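You operate a simulated robot arm through the tools that you are given. There is no shell and no other tool. Be economical: measure what you need, move in short steps, check, and stop when the job is done.

You are at the controls of a simulated robot arm. One attempt, no reset.

Task
Run the rise check on the cup in the holder and put it in the tray that the display names.
Fine: set the time from the blue card before you press RUN; press CLEAR when the cup is in its tray. Set down upright: white cup.

It is judged by the outcome, as a careful person would: the job done as asked, and still so three seconds after it is handed in. It fails if anything else is knocked over, pushed out of place, dropped, spilled or broken.

Robot
A 6-joint arm with a two-finger parallel gripper, fixed in place. Base frame: the origin is at the foot of the arm, x ahead of it, y to its left, z up; the work surface is at about z = 820. Lengths are in mm, angles in degrees, forces in N, time in s.
With the tool pointing down near the work surface it reaches from about 260 to 680 mm from the base axis. Its first joint turns from -66.0 to 66.0 degrees. Payload 2.9 kg.
The TCP is the grasp point between the finger pads, 30 mm short of the fingertips. In the tool frame z runs along the fingers and y along their closing line. Largest opening 110 mm; finger width 20, thickness 10; the body of the gripper, 48 by 112 mm, starts 55 mm behind the TCP.
Orientation is that of the tool frame in the base frame, as a unit quaternion [x, y, z, w]. With the fingers straight down and closing along the base's y, the tool's x points along the base's -x, its y along +y and its z along -z.

Tools
- The arm moves only by the tool move_arm. Its argument "plan" is one flat list of numbers, 6 for each row, row after row: the shift along the base's x, y, z in mm, then the turn, a rotation vector about the base's x, y, z in degrees. In form: [dx, dy, dz, ax, ay, az, dx, dy, dz, ax, ay, az, ...]. A call has 1 to 10 rows; each row is the pose to reach, as a shift and turn from the pose commanded when the call began. "jaw" is the finger opening in mm, from 0 to 110, set as the call begins (left out, the last holds). Rows are played at 5 a second. More than 50 mm and 8.6 degrees between two rows, or a gripper value outside its range, and nothing of the call is played. A pose out of reach is approached as far as the arm can. The call stops where the force on the tool passes 70 N (or 10 N more than at its start, if that is more) or the arm is blocked; 0.2 s more then pass. Each finger travels about 108 mm/s and halts on what it meets, pressing with about 24 N; the grip force reading is that of the motor and also rises with nothing between the fingers. The clock runs only during rows and for 0.2 s after the last one: add rows that repeat a pose to give the fingers time. The reply holds the time, the measured pose of the TCP, the force on the tool along the base axes, the opening and the grip force, in the units named above and with some noise, with the torque about the TCP (base axes, N m) and any sound that the robot's microphone picked up.
- Cameras (640 x 400 px; columns grow to the right, rows downward): "scene" is fixed at [101.2, 439.1, 1403.7]; the picture's right is [-0.72, -0.69, 0.00], its down [-0.31, 0.32, -0.89] and it looks along [0.62, -0.64, -0.45] (base axes); focal length 358 px, centre (320, 200). "wrist" rides on the gripper at [72, 17, -103] in the tool frame; the picture's right is [-0.23, 0.97, 0.00], its down [-0.76, -0.18, -0.62] and it looks along [-0.61, -0.14, 0.78] (tool axes); focal length 222 px, centre (320, 200). There is no depth. A picture from a camera that has moved, and an enlarged one, comes with that camera's place and axes in the base frame and with its lens. The place of the scene camera against the robot may be out by one fixed shift of up to 25 mm in any direction.
- get_image(camera): a new picture of that camera. No time passes.
- inspect(camera, box): a new picture of the part [left, top, right, bottom] of that camera's present view, enlarged. No time passes.
- finish_job(): hands the job in; it is judged then, once.

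Go step by step. Nothing tells you positions but the pictures and the camera data: compare them with the known pose of the tool, close in by small moves and look again before you grip or let go. The budget is 120 turns and 76 pictures, counting those below and the enlarged ones. Unless the task says otherwise, let go and move clear before handing in, and close with one line.

The tools are called after "Request:" as a command line: name --argument value ..., lists and objects as JSON in quotes. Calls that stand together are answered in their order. move_arm: Moves the arm, as the interface text tells. Its arguments: {"type":"object","properties":{"plan":{"type":"array","items":{"type":"number"}},"jaw":{"type":"number"}},"required":["plan"]} The other tools are called the same way: get_image (camera) takes a picture; inspect (camera, box) takes an enlarged picture of a part of a camera's view; finish_job () hands the job in.

At the start:

```text
time_s: 0.0
eef_pos: [474.1, -44.2, 1122.9]
orientation: [0.0, 1.0, 0.001, 0.0]
contact_force: [-0.2, 1.1, -0.3]
torque: [0.02, -0.01, -0.03]
finger_gap: 110.0
grip_force: 0.0
```

scene: 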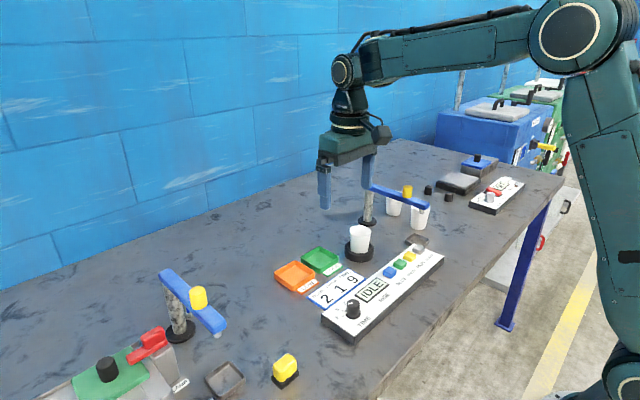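
wrist: 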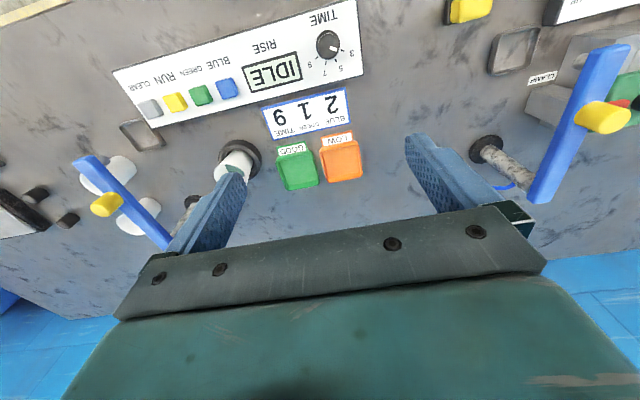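

I see a panel with a TIME knob, an IDLE display, and blue, green, yellow (RUN) and grey (CLEAR) buttons. There is also a card reading "2 1 9", two trays (GOOD in green, LOW in orange) and a white cup on a round holder. I'll look closer at each first.

Request:
inspect --camera "wrist" --box '[100, 0, 380, 200]'

Request:
inspect --camera "scene" --box '[260, 180, 460, 340]'

```text
2.00 times, centred on (240, 100) of wrist
camera zoom: at [400.7, -26.1, 1225.7], right [0.23, 0.97, 0.0], down [0.76, -0.18, 0.62], along [0.61, -0.14, -0.78], focal length 444 px, centre (480, 400)
```

zoom: 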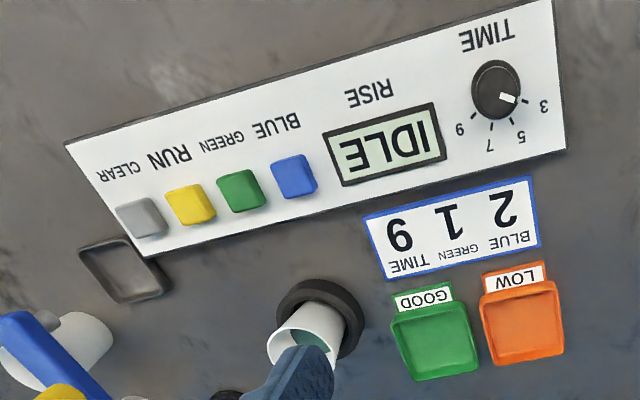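

```text
2.50 times, centred on (360, 260) of scene
camera zoom: at [101.2, 439.1, 1403.7], right [-0.72, -0.69, 0.0], down [-0.31, 0.32, -0.89], along [0.62, -0.64, -0.45], focal length 896 px, centre (220, 50)
```

zoom: 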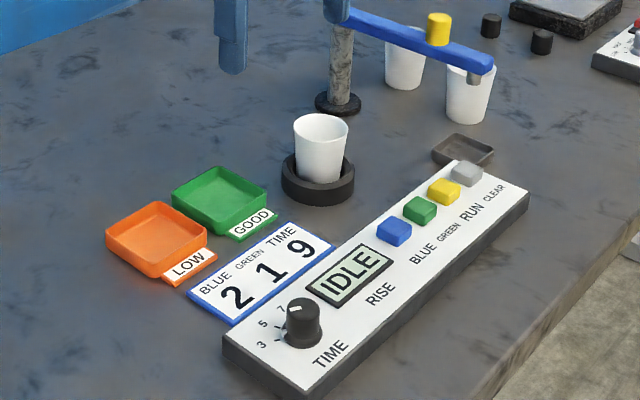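

The blue-bordered card gives BLUE 2, GREEN 1, TIME 9. I'll check the rest of the bench and the cup's contents before I act.

Request:
inspect --camera "scene" --box '[340, 140, 540, 265]'

Request:
inspect --camera "scene" --box '[60, 250, 300, 400]'

Request:
move_arm --plan '[-30, -40, 0, 0, 0, 0, -60, -80, 0, 0, 0, 0, -90, -120, 0, 0, 0, 0, -110, -140, 0, 0, 0, 0]'

```text
3.20 times, centred on (440, 202) of scene
camera zoom: at [101.2, 439.1, 1403.7], right [-0.72, -0.69, 0.0], down [-0.31, 0.32, -0.89], along [0.62, -0.64, -0.45], focal length 1147 px, centre (-64, 192)
```

zoom: 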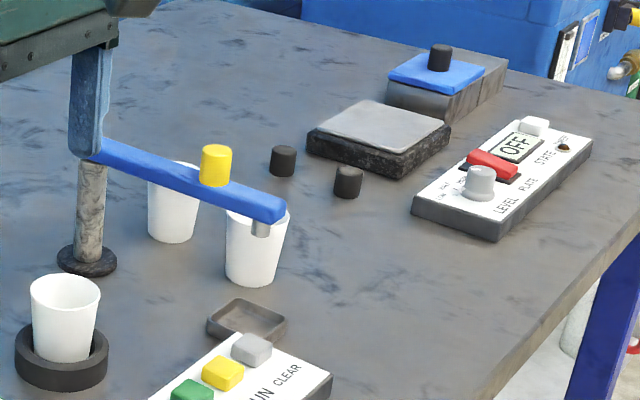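

```text
2.67 times, centred on (180, 325) of scene
camera zoom: at [101.2, 439.1, 1403.7], right [-0.72, -0.69, 0.0], down [-0.31, 0.32, -0.89], along [0.62, -0.64, -0.45], focal length 956 px, centre (693, -133)
```

zoom: 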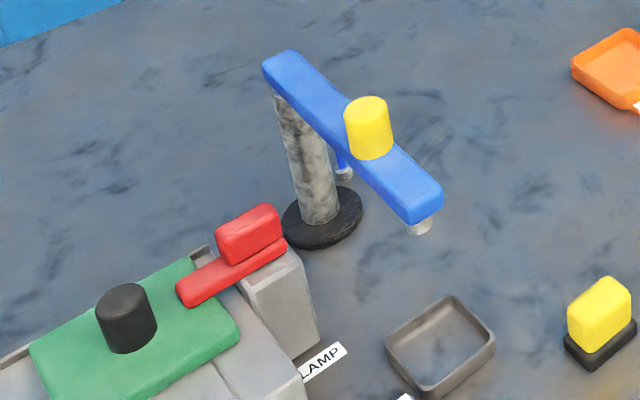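

```text
time_s: 1.0
eef_pos: [364.4, -182.7, 1121.9]
orientation: [0.0, 1.0, -0.001, 0.001]
contact_force: [-1.1, 0.6, 1.1]
torque: [0.04, -0.04, -0.01]
finger_gap: 110.2
grip_force: 0.1
```

Request:
get_image --camera "wrist"

Request:
get_image --camera "scene"

```text
69 pictures are left
camera wrist: at [290.5, -165.4, 1225.8], right [0.23, 0.97, 0.0], down [0.76, -0.18, 0.62], along [0.61, -0.14, -0.78], focal length 222 px, centre (320, 200)
```

wrist: 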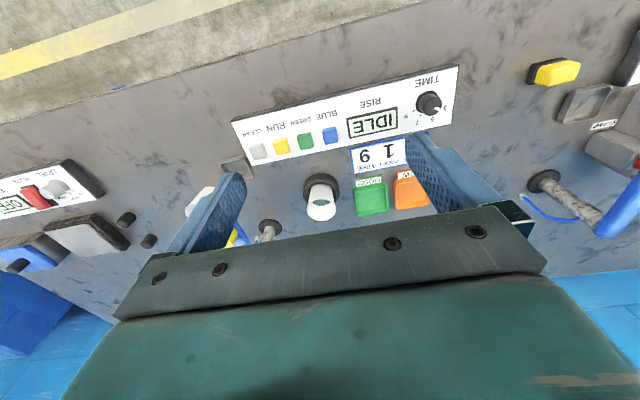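

```text
68 pictures are left
```

scene: 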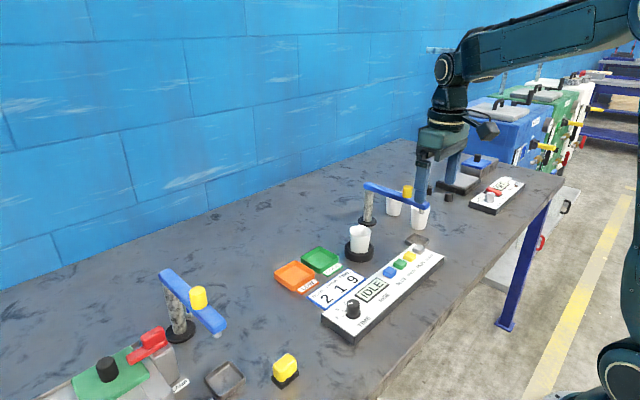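

Request:
inspect --camera "wrist" --box '[200, 60, 480, 260]'

Request:
inspect --camera "scene" --box '[320, 160, 480, 280]'

```text
2.00 times, centred on (340, 160) of wrist
camera zoom: at [290.5, -165.4, 1225.8], right [0.23, 0.97, 0.0], down [0.76, -0.18, 0.62], along [0.61, -0.14, -0.78], focal length 444 px, centre (280, 280)
```

zoom: 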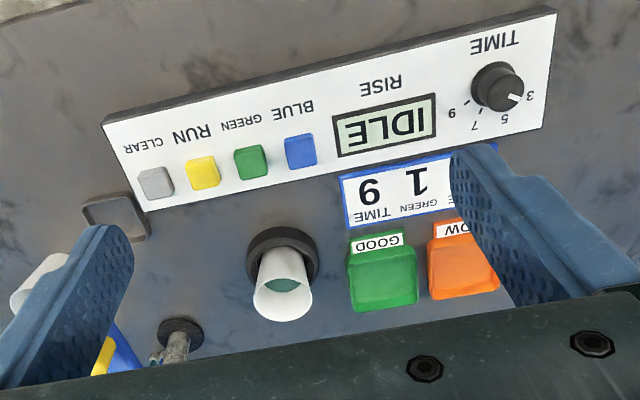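

```text
3.33 times, centred on (400, 220) of scene
camera zoom: at [101.2, 439.1, 1403.7], right [-0.72, -0.69, 0.0], down [-0.31, 0.32, -0.89], along [0.62, -0.64, -0.45], focal length 1194 px, centre (53, 133)
```

zoom: 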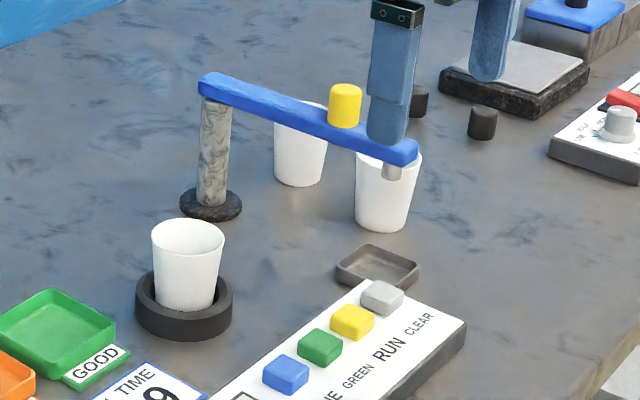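

The cup in the holder seems to have a teal liquid in it. I'll look at it from above, with the spare cups in view for comparison.

Request:
move_arm --plan '[45, -10, 0, 0, 0, 0, 90, -20, 0, 0, 0, 0, 135, -30, 0, 0, 0, 0, 180, -40, 0, 0, 0, 0, 210, -50, 0, 0, 0, 0]'

Request:
get_image --camera "wrist"

```text
time_s: 2.2
eef_pos: [573.4, -234.3, 1120.8]
orientation: [0.001, 1.0, 0.001, -0.001]
contact_force: [-0.2, 0.8, 0.7]
torque: [-0.01, 0.02, -0.01]
finger_gap: 109.9
grip_force: 0.2
```

```text
65 pictures are left
camera wrist: at [500.3, -216.4, 1225.5], right [0.23, 0.97, 0.0], down [0.76, -0.18, 0.62], along [0.61, -0.14, -0.78], focal length 222 px, centre (320, 200)
```

wrist: 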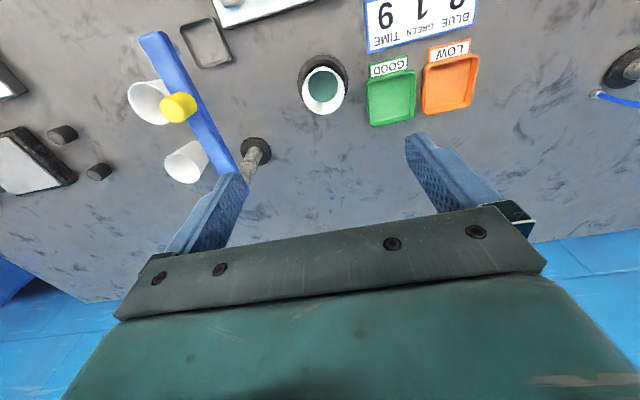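

The cup in the holder already holds a blue-green mix, and the spare cups are empty, so no dosing is needed. Next I'll move above the TIME knob, at about (427, -20).

Request:
move_arm --plan '[-30, 40, 0, 0, 0, 0, -60, 80, 0, 0, 0, 0, -90, 120, -20, 0, 0, 0, -120, 160, -40, 0, 0, 0, -140, 200, -70, 0, 0, 0, -147, 214, -110, 0, 0, 0]'

Request:
get_image --camera "wrist"

Request:
inspect --camera "wrist" --box '[220, 40, 420, 160]'

```text
refused: row 3 steps farther than a row can; nothing moved
```

```text
64 pictures are left
camera wrist: at [500.3, -216.4, 1225.5], right [0.23, 0.97, 0.0], down [0.76, -0.18, 0.62], along [0.61, -0.14, -0.78], focal length 222 px, centre (320, 200)
```

wrist: 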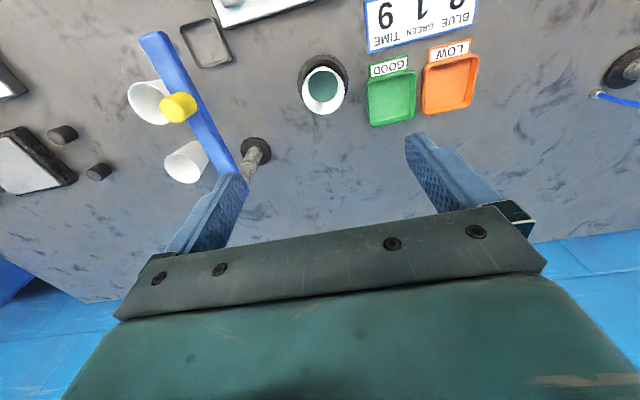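

```text
3.20 times, centred on (320, 100) of wrist
camera zoom: at [500.3, -216.4, 1225.5], right [0.23, 0.97, 0.0], down [0.76, -0.18, 0.62], along [0.61, -0.14, -0.78], focal length 711 px, centre (320, 520)
```

zoom: 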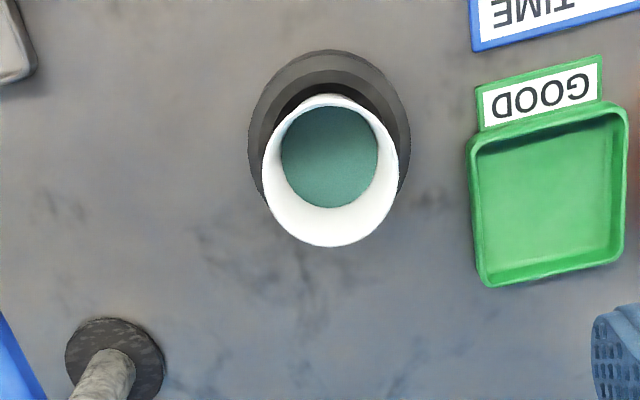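

The move was refused for too large a step, but the view confirms the liquid. I'll repeat it with smaller steps.

Request:
move_arm --plan '[-25, 36, 0, 0, 0, 0, -50, 72, 0, 0, 0, 0, -75, 108, 0, 0, 0, 0, -100, 144, -5, 0, 0, 0, -120, 180, -20, 0, 0, 0, -140, 205, -50, 0, 0, 0, -147, 214, -90, 0, 0, 0, -147, 214, -120, 0, 0, 0]' --jaw 60

```text
time_s: 4.0
eef_pos: [426.4, -21.0, 1002.7]
orientation: [0.001, 1.0, 0.0, 0.0]
contact_force: [0.4, -0.3, 0.0]
torque: [-0.06, -0.05, 0.0]
finger_gap: 59.7
grip_force: 0.0
```

Request:
get_image --camera "wrist"

Request:
inspect --camera "wrist" --box '[240, 50, 400, 150]'

```text
62 pictures are left
camera wrist: at [353.2, -1.8, 1104.4], right [0.23, 0.97, 0.0], down [0.76, -0.18, 0.62], along [0.61, -0.14, -0.78], focal length 222 px, centre (320, 200)
```

wrist: 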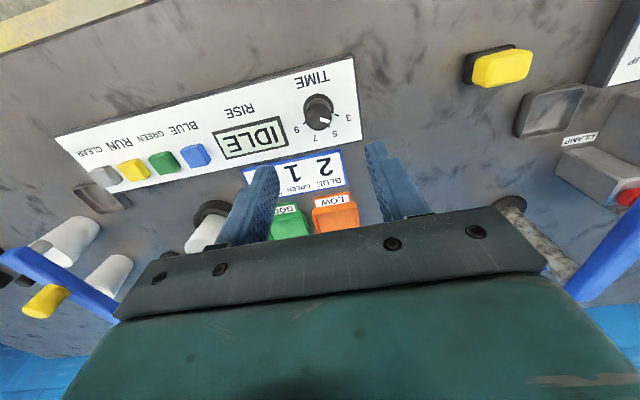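

```text
4.00 times, centred on (320, 100) of wrist
camera zoom: at [353.2, -1.8, 1104.4], right [0.23, 0.97, 0.0], down [0.76, -0.18, 0.62], along [0.61, -0.14, -0.78], focal length 888 px, centre (320, 600)
```

zoom: 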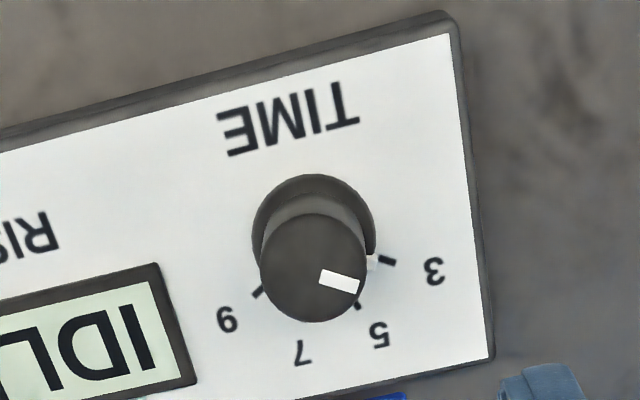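

The knob is at about (427, -20.5) with its top near z 870. Its pointer is at 3 (+56°), and the 9 mark is at about -56°. I'll pre-turn the gripper by +56° and descend over the knob.

Request:
move_arm --plan '[0, 0, -5, 0, 0, 8, 0, 0, -10, 0, 0, 16, 0, 0, -20, 0, 0, 24, 0, 0, -30, 0, 0, 32, 0, 0, -40, 0, 0, 40, 0, 0, -50, 0, 0, 48, 0, 0, -60, 0, 0, 56, 0, 0, -70, 0, 0, 56, 1, 0, -80, 0, 0, 56, 1, 0, -80, 0, 0, 56]' --jaw 60

Request:
get_image --camera "wrist"

Request:
inspect --camera "scene" --box '[300, 260, 420, 350]'

```text
time_s: 6.2
eef_pos: [427.8, -19.9, 922.8]
orientation: [-0.47, 0.883, 0.0, 0.0]
contact_force: [1.1, 0.4, 0.6]
torque: [0.02, -0.02, 0.02]
finger_gap: 59.9
grip_force: 0.2
```

```text
60 pictures are left
camera wrist: at [372.5, -69.8, 1025.6], right [-0.68, 0.73, 0.0], down [0.57, 0.53, 0.62], along [0.46, 0.42, -0.78], focal length 222 px, centre (320, 200)
```

wrist: 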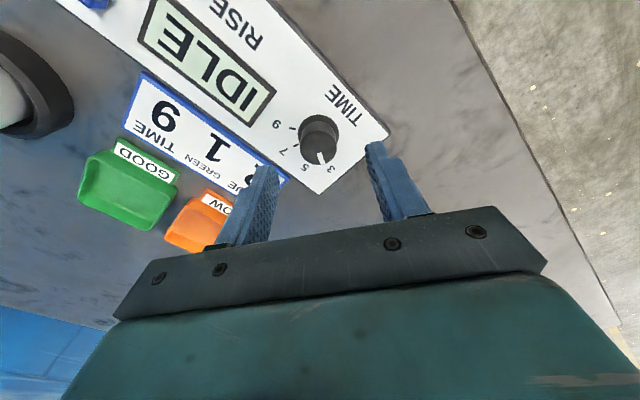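

```text
4.44 times, centred on (360, 305) of scene
camera zoom: at [101.2, 439.1, 1403.7], right [-0.72, -0.69, 0.0], down [-0.31, 0.32, -0.89], along [0.62, -0.64, -0.45], focal length 1593 px, centre (142, -267)
```

zoom: 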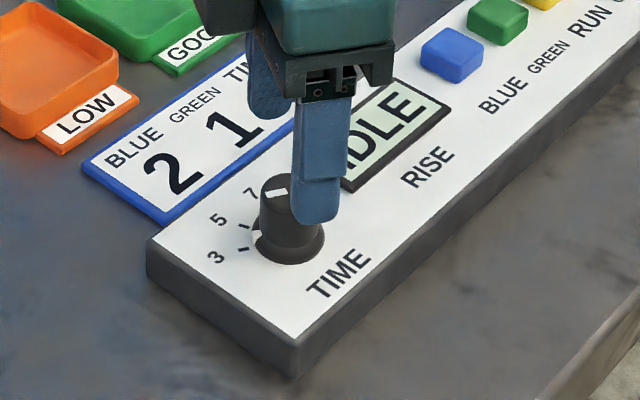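

The position agrees: knob at about (428, -19.5). I'll descend to TCP z ≈ 884 and close on it.

Request:
move_arm --plan '[0, 0, -15, 0, 0, 0, 0, 0, -28, 0, 0, 0, 0, 0, -39, 0, 0, 0]'

Request:
inspect --camera "scene" --box '[300, 260, 420, 350]'

Request:
get_image --camera "wrist"

```text
time_s: 7.0
eef_pos: [429.5, -20.2, 883.9]
orientation: [-0.469, 0.883, 0.001, 0.0]
contact_force: [0.2, 0.0, -0.5]
torque: [-0.01, 0.06, 0.0]
finger_gap: 59.9
grip_force: 0.0
```

```text
4.44 times, centred on (360, 305) of scene
camera zoom: at [101.2, 439.1, 1403.7], right [-0.72, -0.69, 0.0], down [-0.31, 0.32, -0.89], along [0.62, -0.64, -0.45], focal length 1593 px, centre (142, -267)
```

zoom: 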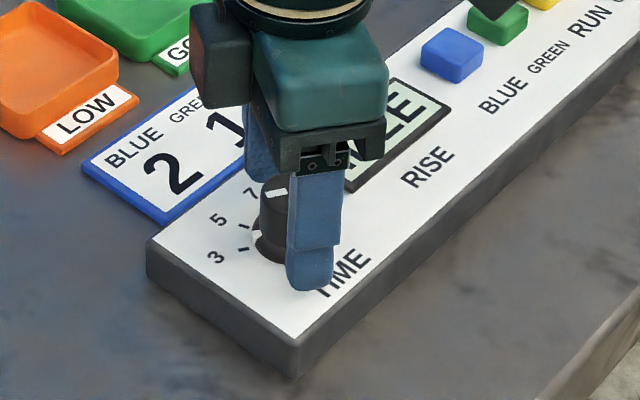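

```text
57 pictures are left
camera wrist: at [372.7, -69.2, 986.7], right [-0.68, 0.73, 0.0], down [0.57, 0.53, 0.62], along [0.46, 0.42, -0.78], focal length 222 px, centre (320, 200)
```

wrist: 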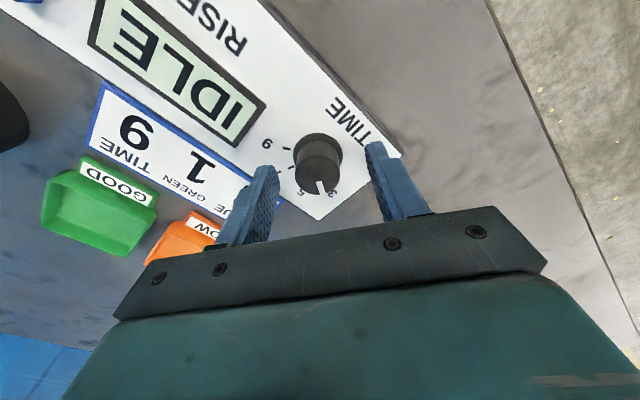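

Request:
move_arm --plan '[0, 0, 0, 0, 0, 0, 0, 0, 0, 0, 0, 0, 0, 0, 0, 0, 0, 0]' --jaw 20

```text
time_s: 7.8
eef_pos: [428.5, -20.2, 884.4]
orientation: [-0.469, 0.883, 0.0, 0.001]
contact_force: [8.6, -5.9, -7.7]
torque: [0.02, -0.25, 0.01]
finger_gap: 27.6
grip_force: 44.4
```

The fingers hold the knob at 27.6 mm. I'll turn it clockwise 64° first.

Request:
move_arm --plan '[0.5, -0.3, 0, 0, 0, -8, 0.5, -0.3, 0, 0, 0, -16, 0.5, -0.3, 0, 0, 0, -24, 0.5, -0.3, 0, 0, 0, -32, 0.5, -0.3, 0, 0, 0, -40, 0.5, -0.3, 0, 0, 0, -48, 0.5, -0.3, 0, 0, 0, -56, 0.5, -0.3, 0, 0, 0, -64]'

Request:
get_image --camera "wrist"

```text
time_s: 9.6
eef_pos: [429.5, -21.5, 883.5]
orientation: [0.073, 0.997, -0.002, 0.002]
contact_force: [19.0, -20.5, -9.1]
torque: [0.08, 0.18, 0.02]
finger_gap: 27.7
grip_force: 45.0
```

```text
56 pictures are left
camera wrist: at [359.5, 6.5, 986.5], right [0.37, 0.93, 0.0], down [0.73, -0.28, 0.63], along [0.58, -0.23, -0.78], focal length 222 px, centre (320, 200)
```

wrist: 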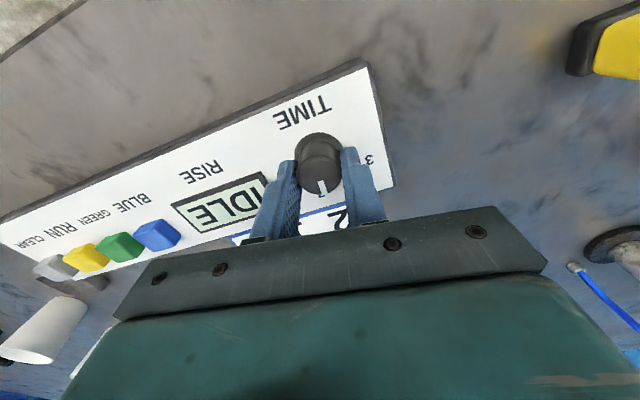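

The pointer is turning with the gripper. I'll turn the remaining 48°, with a small shift to ease the side force.

Request:
move_arm --plan '[1, -1, 0, 0, 0, -8, 1.5, -1.3, 0, 0, 0, -16, 1.5, -1.3, 0, 0, 0, -24, 1.5, -1.3, 0, 0, 0, -32, 1.5, -1.3, 0, 0, 0, -40, 1.5, -1.3, 0, 0, 0, -48, 1.5, -1.3, 0, 0, 0, -48]'

Request:
get_image --camera "wrist"

Request:
inspect --camera "scene" --box '[300, 260, 420, 350]'

```text
time_s: 11.2
eef_pos: [428.7, -23.6, 884.1]
orientation: [0.472, 0.882, -0.002, -0.001]
contact_force: [-5.4, -23.2, 7.6]
torque: [0.69, 0.48, 0.02]
finger_gap: 27.6
grip_force: 45.3
```

```text
55 pictures are left
camera wrist: at [402.3, 47.7, 986.6], right [0.94, 0.35, 0.0], down [0.28, -0.73, 0.62], along [0.22, -0.59, -0.78], focal length 222 px, centre (320, 200)
```

wrist: 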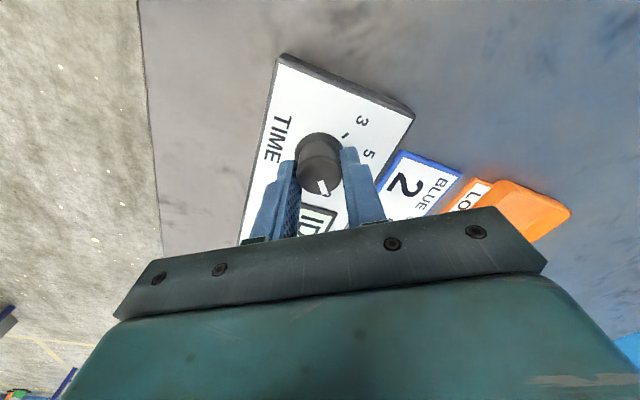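

```text
4.44 times, centred on (360, 305) of scene
camera zoom: at [101.0, 438.6, 1403.9], right [-0.72, -0.69, 0.0], down [-0.31, 0.32, -0.89], along [0.62, -0.64, -0.45], focal length 1593 px, centre (142, -267)
```

zoom: 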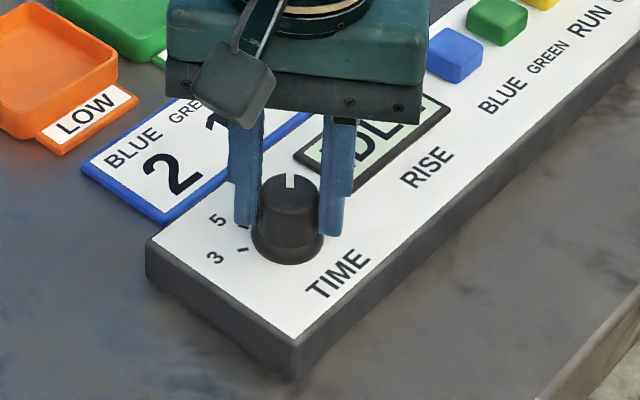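

I'll release the knob and rise to read the pointer.

Request:
move_arm --plan '[0, 2, 0, 0, 0, 0, 0, 2, 0, 0, 0, 0, 0, 2, 30, 0, 0, 0, 0, 2, 60, 0, 0, 0, 0, 2, 90, 0, 0, 0, 0, 2, 120, 0, 0, 0]' --jaw 60

Request:
inspect --camera "wrist" --box '[240, 40, 400, 140]'

```text
time_s: 12.6
eef_pos: [429.7, -21.1, 1004.6]
orientation: [0.47, 0.883, 0.0, -0.001]
contact_force: [-0.6, -0.8, 0.1]
torque: [0.01, 0.01, 0.01]
finger_gap: 59.6
grip_force: 0.0
```

```text
4.00 times, centred on (320, 90) of wrist
camera zoom: at [402.9, 50.4, 1106.8], right [0.93, 0.36, 0.0], down [0.28, -0.73, 0.62], along [0.22, -0.58, -0.78], focal length 888 px, centre (320, 640)
```

zoom: 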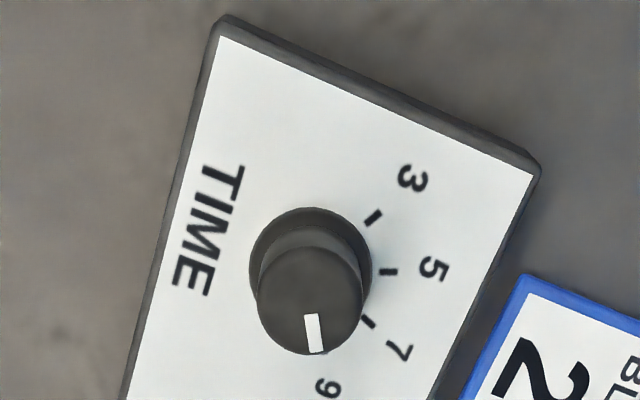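

By my computation the pointer is at about -62° and the 9 mark at -60°. I'll confirm from the scene camera and from a wrist view turned back.

Request:
inspect --camera "scene" --box '[320, 280, 384, 328]'

Request:
move_arm --plan '[0, 0, 5, 0, 0, 8, 0, 0, 10, 0, 0, 16, 0, 0, 10, 0, 0, 24, 0, 0, 10, 0, 0, 32, 0, 0, 10, 0, 0, 40, 0, 0, 10, 0, 0, 48, 0, 0, 10, 0, 0, 56]' --jaw 0

Request:
inspect --camera "wrist" --box '[260, 60, 380, 135]'

```text
8.33 times, centred on (352, 304) of scene
camera zoom: at [101.2, 439.1, 1403.7], right [-0.72, -0.69, 0.0], down [-0.31, 0.32, -0.89], along [0.62, -0.64, -0.45], focal length 2986 px, centre (53, -667)
```

zoom: 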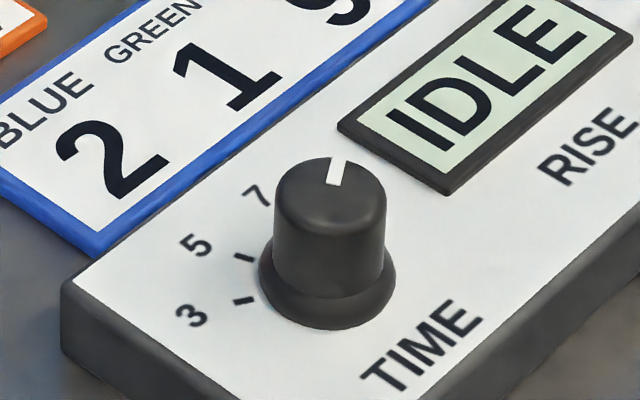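

```text
time_s: 14.2
eef_pos: [430.2, -20.1, 1013.4]
orientation: [-0.002, 1.0, 0.0, 0.0]
contact_force: [0.3, -0.6, 0.1]
torque: [-0.03, -0.01, -0.01]
finger_gap: 0.0
grip_force: 24.9
```

```text
5.33 times, centred on (320, 98) of wrist
camera zoom: at [356.7, -2.1, 1116.6], right [0.22, 0.97, 0.0], down [0.76, -0.18, 0.62], along [0.61, -0.14, -0.78], focal length 1185 px, centre (320, 747)
```

zoom: 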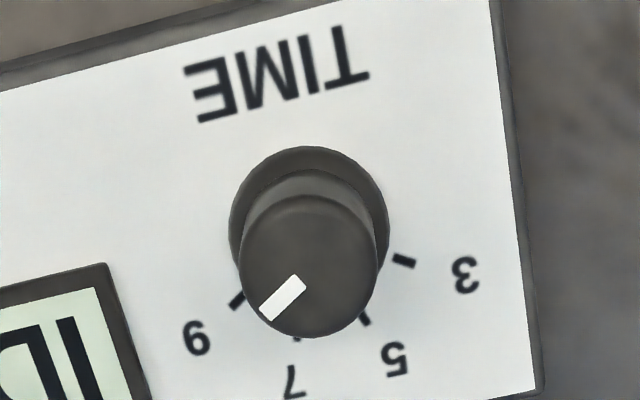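

The knob points at 9. Next I'll go above the RUN button, at about (445, -273), with the fingers closed.

Request:
move_arm --plan '[0, -45, 0, 0, 0, 0, 3, -90, 0, 0, 0, 0, 6, -135, 0, 0, 0, 0, 9, -180, 0, 0, 0, 0, 12, -225, 0, 0, 0, 0, 15, -253, -20, 0, 0, 0, 15, -253, -53, 0, 0, 0]' --jaw 0

Request:
get_image --camera "wrist"

```text
time_s: 15.8
eef_pos: [444.8, -274.5, 961.1]
orientation: [0.0, 1.0, 0.0, -0.001]
contact_force: [0.3, 0.0, -0.3]
torque: [0.04, -0.01, -0.05]
finger_gap: 0.0
grip_force: 24.0
```

```text
50 pictures are left
camera wrist: at [371.5, -256.1, 1063.3], right [0.23, 0.97, 0.0], down [0.76, -0.18, 0.62], along [0.61, -0.14, -0.78], focal length 222 px, centre (320, 200)
```

wrist: 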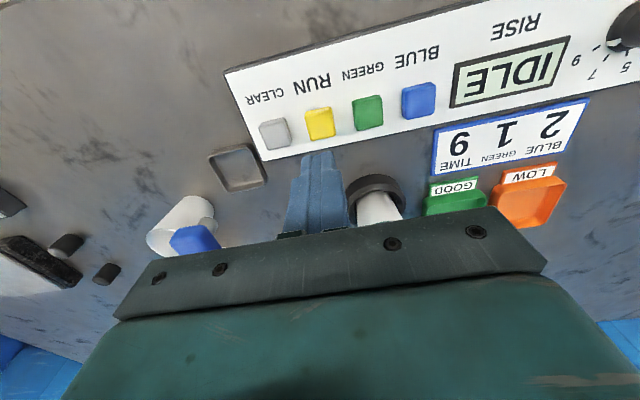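

RUN is at (445, -272.5), so the fingertips are over it. I'll lower in small steps until it presses.

Request:
move_arm --plan '[0, 2, -25, 0, 0, 0, 0, 2, -50, 0, 0, 0, 0, 2, -62, 0, 0, 0]'

Request:
inspect --camera "scene" --box '[360, 220, 456, 280]'

```text
time_s: 16.6
eef_pos: [444.4, -271.6, 898.9]
orientation: [0.0, 1.0, 0.0, -0.001]
contact_force: [0.9, 0.4, -0.3]
torque: [0.06, 0.05, -0.03]
finger_gap: 0.1
grip_force: 23.2
```

```text
6.67 times, centred on (408, 250) of scene
camera zoom: at [101.2, 439.1, 1403.7], right [-0.72, -0.69, 0.0], down [-0.31, 0.32, -0.89], along [0.62, -0.64, -0.45], focal length 2389 px, centre (-267, -133)
```

zoom: 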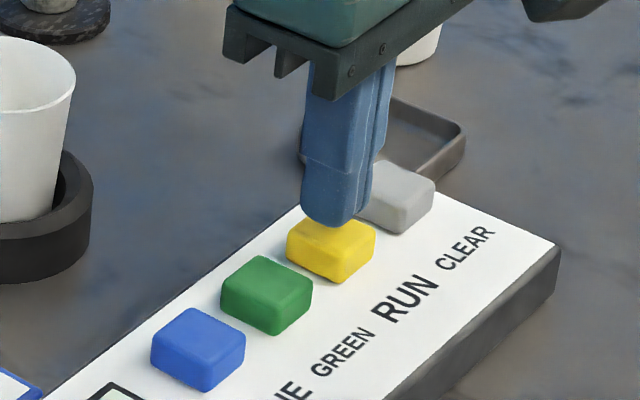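

Request:
move_arm --plan '[0, 0, -3, 0, 0, 0, 0, 0, -6, 0, 0, 0, 0, 0, -9, 0, 0, 0]'

```text
time_s: 17.4
eef_pos: [443.9, -271.9, 890.7]
orientation: [0.0, 1.0, 0.0, 0.001]
contact_force: [-1.2, -0.1, -0.4]
torque: [0.02, -0.03, 0.03]
finger_gap: 0.0
grip_force: 23.7
```

Request:
move_arm --plan '[0, 0, -2, 0, 0, 0, 0, 0, -4, 0, 0, 0]'

Request:
inspect --camera "scene" --box '[340, 220, 460, 310]'

```text
time_s: 18.0
eef_pos: [445.6, -270.7, 886.2]
orientation: [0.001, 1.0, 0.0, -0.001]
contact_force: [0.7, -0.4, 2.3]
torque: [0.0, 0.04, -0.03]
finger_gap: 0.3
grip_force: 24.0
heard: click
```

```text
4.44 times, centred on (400, 265) of scene
camera zoom: at [101.1, 439.2, 1403.7], right [-0.72, -0.69, 0.0], down [-0.31, 0.32, -0.89], along [0.62, -0.64, -0.45], focal length 1593 px, centre (-36, -89)
```

zoom: 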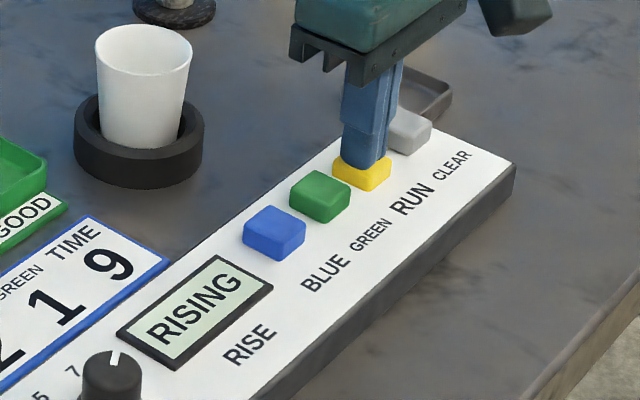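

The panel clicked and the display shows RISING. I'll lift off and wait about 9 s.

Request:
move_arm --plan '[0, 0, 20, 0, 0, 0, 0, 0, 60, 0, 0, 0, 0, 0, 100, 0, 0, 0, 0, 0, 100, 0, 0, 0, 0, 0, 100, 0, 0, 0, 0, 0, 100, 0, 0, 0, 0, 0, 100, 0, 0, 0, 0, 0, 100, 0, 0, 0, 0, 0, 100, 0, 0, 0, 0, 0, 100, 0, 0, 0]'

Request:
move_arm --plan '[0, 0, 0, 0, 0, 0, 0, 0, 0, 0, 0, 0, 0, 0, 0, 0, 0, 0, 0, 0, 0, 0, 0, 0, 0, 0, 0, 0, 0, 0, 0, 0, 0, 0, 0, 0, 0, 0, 0, 0, 0, 0, 0, 0, 0, 0, 0, 0, 0, 0, 0, 0, 0, 0, 0, 0, 0, 0, 0, 0]'

Request:
move_arm --plan '[0, 0, 0, 0, 0, 0, 0, 0, 0, 0, 0, 0, 0, 0, 0, 0, 0, 0, 0, 0, 0, 0, 0, 0, 0, 0, 0, 0, 0, 0, 0, 0, 0, 0, 0, 0, 0, 0, 0, 0, 0, 0, 0, 0, 0, 0, 0, 0, 0, 0, 0, 0, 0, 0, 0, 0, 0, 0, 0, 0]'

Request:
move_arm --plan '[0, 0, 0, 0, 0, 0, 0, 0, 0, 0, 0, 0, 0, 0, 0, 0, 0, 0, 0, 0, 0, 0, 0, 0, 0, 0, 0, 0, 0, 0, 0, 0, 0, 0, 0, 0, 0, 0, 0, 0, 0, 0, 0, 0, 0, 0, 0, 0, 0, 0, 0, 0, 0, 0, 0, 0, 0, 0, 0, 0]'

Request:
get_image --camera "wrist"

Request:
inspect --camera "scene" --box '[340, 220, 460, 310]'

```text
time_s: 20.2
eef_pos: [444.3, -271.6, 985.7]
orientation: [0.0, 1.0, 0.0, 0.0]
contact_force: [0.6, -0.4, -0.3]
torque: [0.0, 0.0, 0.05]
finger_gap: 0.4
grip_force: 24.3
```

```text
time_s: 22.4
eef_pos: [443.6, -270.9, 986.8]
orientation: [0.0, 1.0, 0.001, 0.0]
contact_force: [-0.7, 0.1, -1.1]
torque: [0.0, 0.0, -0.01]
finger_gap: 0.0
grip_force: 24.1
```

```text
time_s: 24.6
eef_pos: [444.7, -271.4, 985.5]
orientation: [-0.001, 1.0, 0.001, -0.001]
contact_force: [-0.5, -0.6, -0.6]
torque: [-0.01, 0.0, -0.03]
finger_gap: 0.0
grip_force: 24.0
```

```text
time_s: 26.8
eef_pos: [443.4, -271.1, 986.3]
orientation: [0.0, 1.0, 0.0, 0.0]
contact_force: [-0.7, 0.1, 0.2]
torque: [0.03, 0.01, 0.01]
finger_gap: 0.1
grip_force: 23.6
```

```text
47 pictures are left
camera wrist: at [370.7, -252.8, 1089.4], right [0.23, 0.97, 0.0], down [0.76, -0.18, 0.62], along [0.61, -0.14, -0.78], focal length 222 px, centre (320, 200)
```

wrist: 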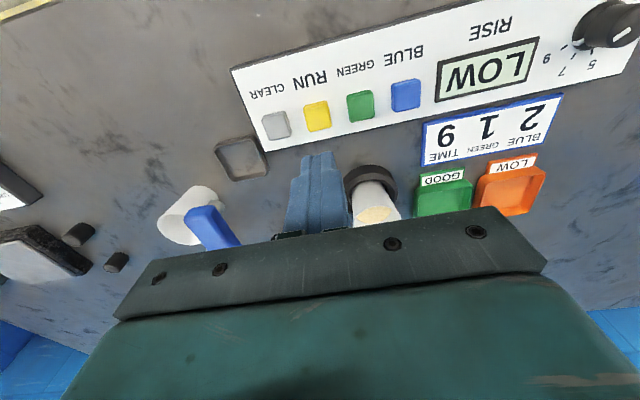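

```text
4.44 times, centred on (400, 265) of scene
camera zoom: at [101.2, 439.1, 1403.7], right [-0.72, -0.69, 0.0], down [-0.31, 0.32, -0.89], along [0.62, -0.64, -0.45], focal length 1593 px, centre (-36, -89)
```

zoom: 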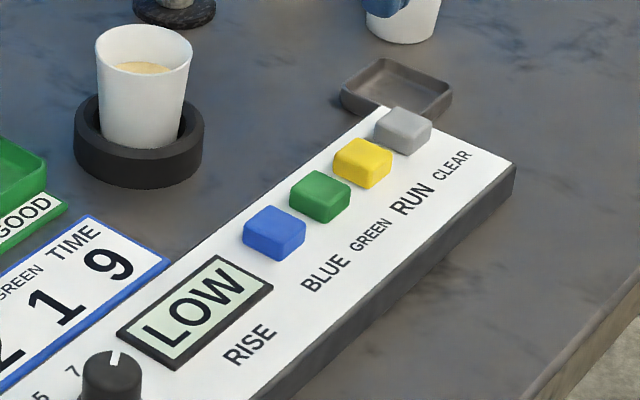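

The display reads LOW, so the cup goes into the orange LOW tray. I'll move above the cup, at about (568, -227), with the jaw open.

Request:
move_arm --plan '[25, 10, 15, 0, 0, 0, 60, 22, 25, 0, 0, 0, 95, 35, 25, 0, 0, 0, 124, 44, 20, 0, 0, 0, 124, 44, 10, 0, 0, 0]' --jaw 80

Request:
get_image --camera "wrist"

Request:
inspect --camera "scene" --box '[300, 200, 420, 290]'

```text
time_s: 28.0
eef_pos: [568.6, -227.0, 995.2]
orientation: [0.0, 1.0, -0.001, 0.0]
contact_force: [-0.8, -0.5, -0.2]
torque: [-0.03, -0.04, -0.01]
finger_gap: 80.1
grip_force: 0.0
```

```text
45 pictures are left
camera wrist: at [495.5, -209.2, 1098.1], right [0.23, 0.97, 0.0], down [0.76, -0.18, 0.62], along [0.61, -0.14, -0.78], focal length 222 px, centre (320, 200)
```

wrist: 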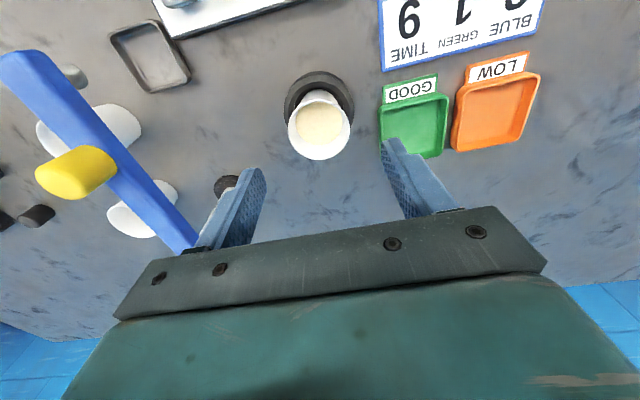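

```text
4.44 times, centred on (360, 245) of scene
camera zoom: at [101.2, 439.2, 1403.7], right [-0.72, -0.69, 0.0], down [-0.31, 0.32, -0.89], along [0.62, -0.64, -0.45], focal length 1593 px, centre (142, 0)
```

zoom: 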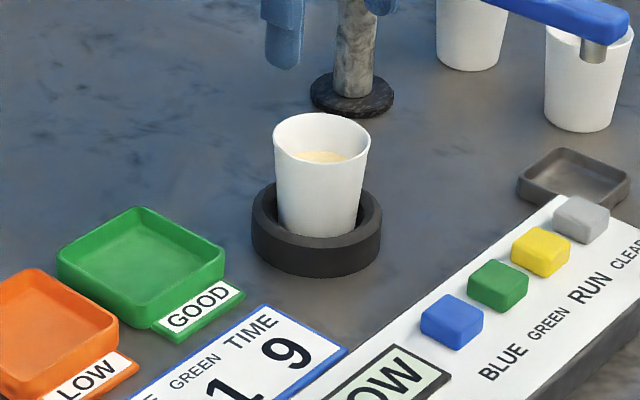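

The cup rim is at (569, -226.5), z ≈ 897 and about 58 mm wide, and the ring top is near z 845. I'll descend to TCP z 884 with the jaw open.

Request:
move_arm --plan '[0.5, 0.5, -40, 0, 0, 0, 0.5, 0.5, -70, 0, 0, 0]' --jaw 84

Request:
get_image --camera "wrist"

Request:
inspect --camera "scene" --box '[300, 200, 420, 290]'

```text
time_s: 28.6
eef_pos: [568.7, -225.3, 924.8]
orientation: [0.0, 1.0, 0.0, 0.0]
contact_force: [0.4, 0.3, 0.6]
torque: [0.04, -0.02, 0.01]
finger_gap: 84.2
grip_force: 0.2
```

```text
43 pictures are left
camera wrist: at [495.5, -207.5, 1027.8], right [0.23, 0.97, 0.0], down [0.76, -0.18, 0.62], along [0.61, -0.14, -0.78], focal length 222 px, centre (320, 200)
```

wrist: 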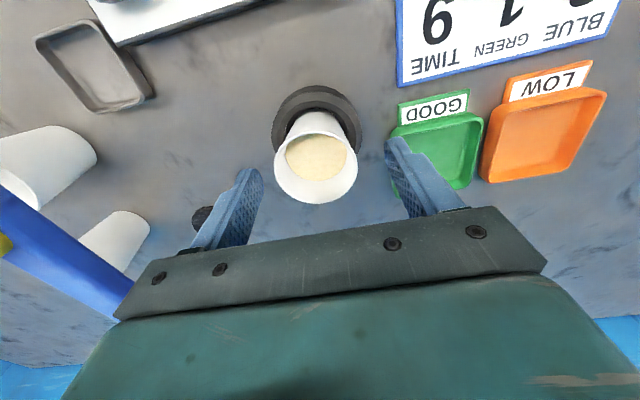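

```text
4.44 times, centred on (360, 245) of scene
camera zoom: at [101.2, 439.1, 1403.7], right [-0.72, -0.69, 0.0], down [-0.31, 0.32, -0.89], along [0.62, -0.64, -0.45], focal length 1593 px, centre (142, 0)
```

zoom: 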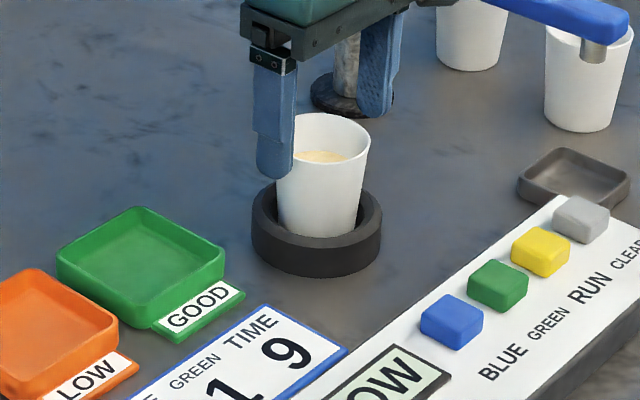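

Request:
move_arm --plan '[-1, 0, -20, 0, 0, 0, -1, 0, -34, 0, 0, 0, -1, 0, -43, 0, 0, 0]'

Request:
get_image --camera "wrist"

Request:
inspect --camera "scene" --box '[300, 200, 420, 290]'

```text
time_s: 29.4
eef_pos: [568.9, -225.6, 882.6]
orientation: [0.0, 1.0, 0.001, 0.0]
contact_force: [0.0, 0.0, -0.4]
torque: [0.01, -0.03, 0.0]
finger_gap: 84.1
grip_force: 0.1
```

```text
41 pictures are left
camera wrist: at [495.1, -208.0, 985.2], right [0.23, 0.97, 0.0], down [0.76, -0.18, 0.62], along [0.61, -0.14, -0.78], focal length 222 px, centre (320, 200)
```

wrist: 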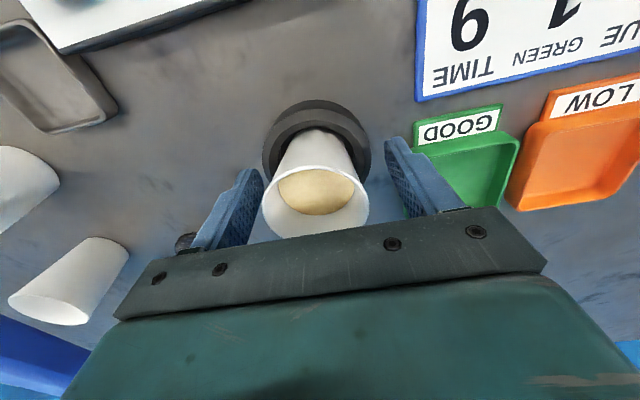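

```text
4.44 times, centred on (360, 245) of scene
camera zoom: at [101.2, 439.1, 1403.7], right [-0.72, -0.69, 0.0], down [-0.31, 0.32, -0.89], along [0.62, -0.64, -0.45], focal length 1593 px, centre (142, 0)
```

zoom: 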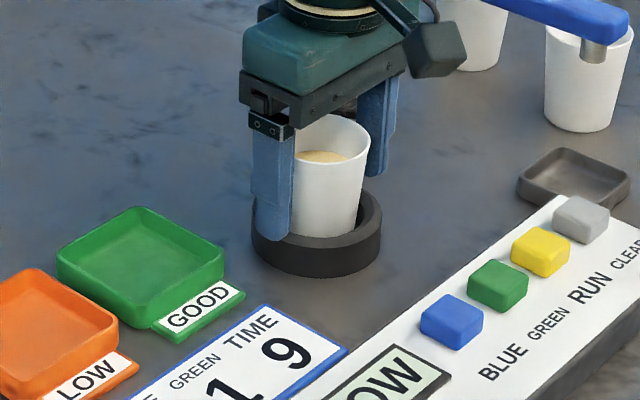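

The fingers straddle the cup. I'll raise 3 mm for clearance over the ring, nudge y slightly and close.

Request:
move_arm --plan '[0, -1.5, 3, 0, 0, 0, 0, -1.5, 3, 0, 0, 0, 0, -1.5, 3, 0, 0, 0, 0, -1.5, 3, 0, 0, 0]' --jaw 45

Request:
get_image --camera "wrist"

```text
time_s: 30.4
eef_pos: [568.9, -229.2, 884.9]
orientation: [0.0, 1.0, 0.0, 0.0]
contact_force: [1.0, -1.3, 0.5]
torque: [0.03, 0.04, 0.01]
finger_gap: 57.6
grip_force: 24.1
```

```text
39 pictures are left
camera wrist: at [495.4, -209.6, 988.4], right [0.23, 0.97, 0.0], down [0.76, -0.18, 0.62], along [0.61, -0.14, -0.78], focal length 222 px, centre (320, 200)
```

wrist: 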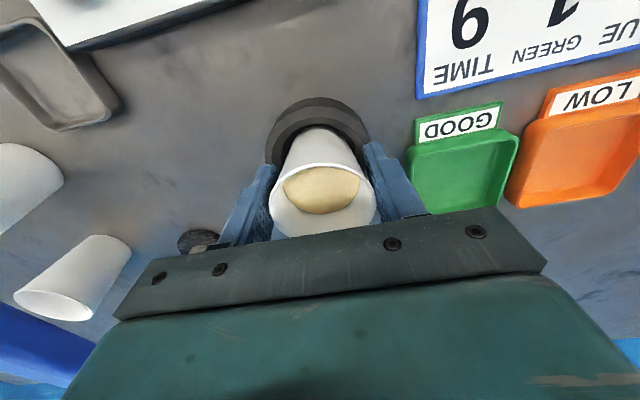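

It is gripped at 57.6 mm. I'll lift slowly and check.

Request:
move_arm --plan '[0, 0, 4, 0, 0, 0, 0, 0, 10, 0, 0, 0, 0, 0, 18, 0, 0, 0, 0, 0, 28, 0, 0, 0, 0, 0, 40, 0, 0, 0, 0, 0, 52, 0, 0, 0, 0, 0, 64, 0, 0, 0, 0, 0, 70, 0, 0, 0]'

Request:
get_image --camera "wrist"

Request:
get_image --camera "scene"

```text
time_s: 32.2
eef_pos: [568.5, -227.0, 955.4]
orientation: [0.0, 1.0, 0.0, 0.0]
contact_force: [-0.6, 0.5, -0.6]
torque: [-0.01, -0.01, -0.01]
finger_gap: 57.4
grip_force: 24.3
```

```text
38 pictures are left
camera wrist: at [495.1, -209.7, 1058.6], right [0.23, 0.97, 0.0], down [0.76, -0.18, 0.62], along [0.61, -0.14, -0.78], focal length 222 px, centre (320, 200)
```

wrist: 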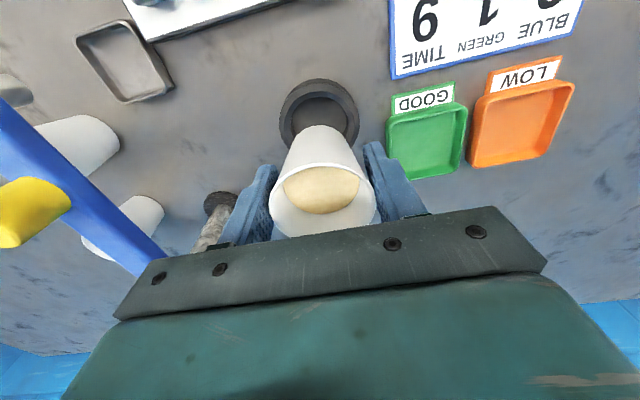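

```text
37 pictures are left
```

scene: 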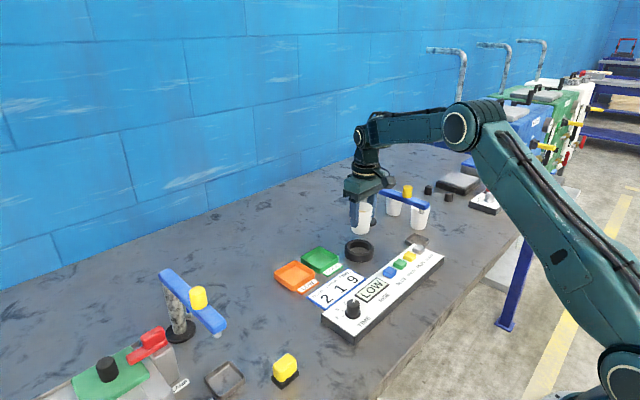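

The cup is held upright. I'll carry it gently towards the LOW tray, at about (622, -28).

Request:
move_arm --plan '[2, 10, 4, 0, 0, 0, 7, 30, 8, 0, 0, 0, 13, 52, 8, 0, 0, 0, 20, 76, 8, 0, 0, 0, 27, 100, 8, 0, 0, 0, 34, 125, 8, 0, 0, 0, 41, 150, 8, 0, 0, 0, 47, 173, 8, 0, 0, 0, 52, 190, 8, 0, 0, 0, 54, 199, 8, 0, 0, 0]'

Request:
get_image --camera "wrist"

Request:
inspect --camera "scene" --box '[240, 200, 380, 305]'

```text
time_s: 34.4
eef_pos: [623.2, -28.6, 962.7]
orientation: [0.0, 1.0, 0.0, 0.0]
contact_force: [-0.3, 0.3, -0.3]
torque: [0.01, 0.0, -0.02]
finger_gap: 57.5
grip_force: 24.3
```

```text
36 pictures are left
camera wrist: at [549.6, -10.7, 1066.3], right [0.23, 0.97, 0.0], down [0.76, -0.18, 0.62], along [0.61, -0.14, -0.78], focal length 222 px, centre (320, 200)
```

wrist: 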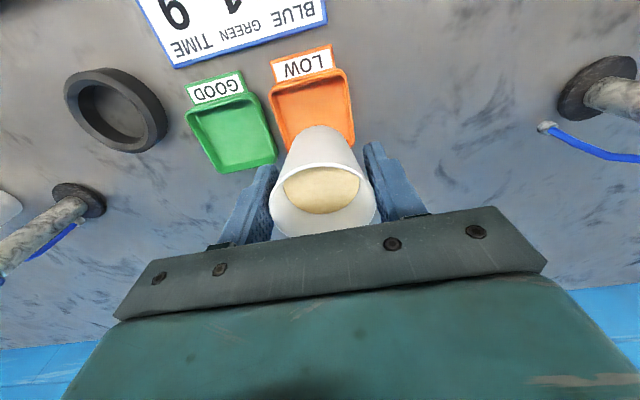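

```text
3.81 times, centred on (310, 252) of scene
camera zoom: at [101.2, 439.2, 1403.7], right [-0.72, -0.69, 0.0], down [-0.31, 0.32, -0.89], along [0.62, -0.64, -0.45], focal length 1365 px, centre (358, 0)
```

zoom: 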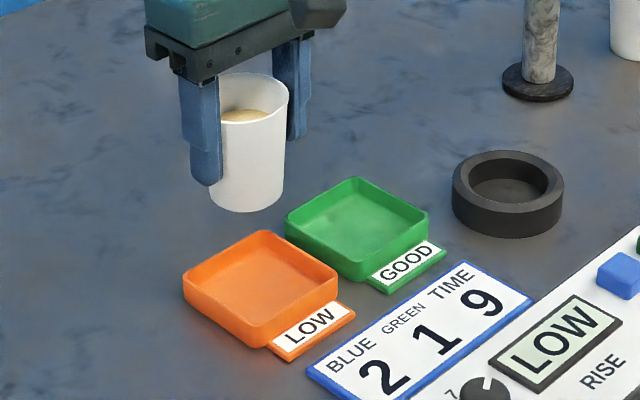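

The LOW tray is centred at about (625, -32.5), and the fingertips will stay above its rim. I'll centre over it and lower.

Request:
move_arm --plan '[1, -2, -5, 0, 0, 0, 2, -4, -15, 0, 0, 0, 2, -4, -27, 0, 0, 0, 2, -4, -38, 0, 0, 0, 2, -4, -48, 0, 0, 0, 2, -4, -56, 0, 0, 0, 2, -4, -60, 0, 0, 0]'

Request:
get_image --camera "wrist"

Request:
inspect --camera "scene" --box '[240, 200, 380, 305]'

```text
time_s: 36.0
eef_pos: [624.8, -32.6, 904.3]
orientation: [0.0, 1.0, 0.001, 0.0]
contact_force: [0.8, -0.3, -0.3]
torque: [-0.03, -0.02, 0.0]
finger_gap: 57.5
grip_force: 24.3
```

```text
34 pictures are left
camera wrist: at [551.4, -14.9, 1006.4], right [0.23, 0.97, 0.0], down [0.76, -0.18, 0.62], along [0.61, -0.14, -0.78], focal length 222 px, centre (320, 200)
```

wrist: 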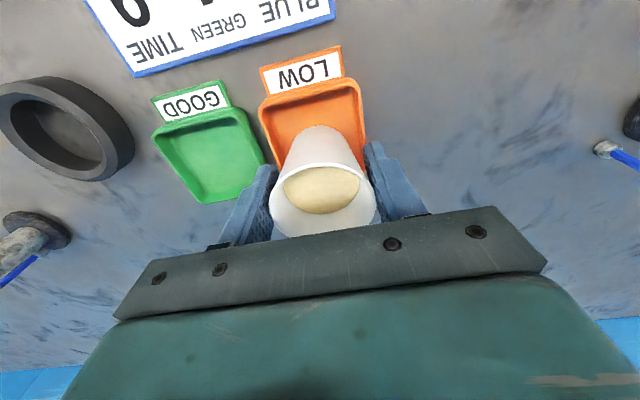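

```text
3.81 times, centred on (310, 252) of scene
camera zoom: at [101.2, 439.1, 1403.7], right [-0.72, -0.69, 0.0], down [-0.31, 0.32, -0.89], along [0.62, -0.64, -0.45], focal length 1365 px, centre (358, 0)
```

zoom: 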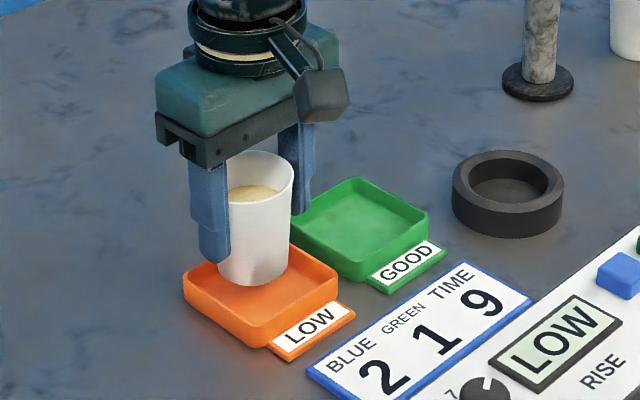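

The alignment looks good. I'll lower in small steps until contact.

Request:
move_arm --plan '[0, 0, -3, 0, 0, 0, 0, 0, -6, 0, 0, 0, 0, 0, -9, 0, 0, 0, 0, 0, -12, 0, 0, 0]'

Request:
inspect --camera "scene" --box '[240, 200, 380, 305]'

```text
time_s: 37.0
eef_pos: [624.4, -32.9, 891.6]
orientation: [0.0, 1.0, 0.0, 0.0]
contact_force: [-0.4, -0.9, -0.7]
torque: [0.0, 0.04, 0.01]
finger_gap: 57.7
grip_force: 23.9
```

```text
3.81 times, centred on (310, 252) of scene
camera zoom: at [101.2, 439.1, 1403.7], right [-0.72, -0.69, 0.0], down [-0.31, 0.32, -0.89], along [0.62, -0.64, -0.45], focal length 1365 px, centre (358, 0)
```

zoom: 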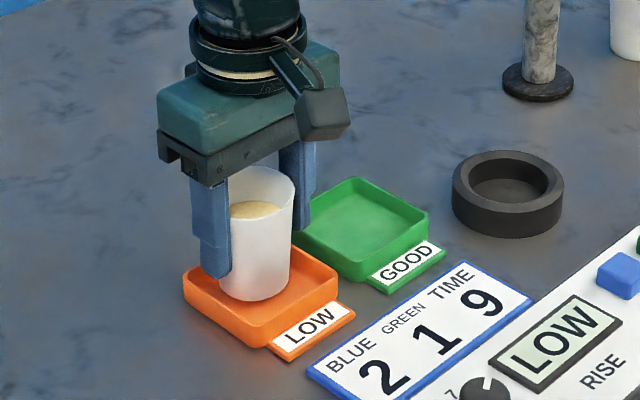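

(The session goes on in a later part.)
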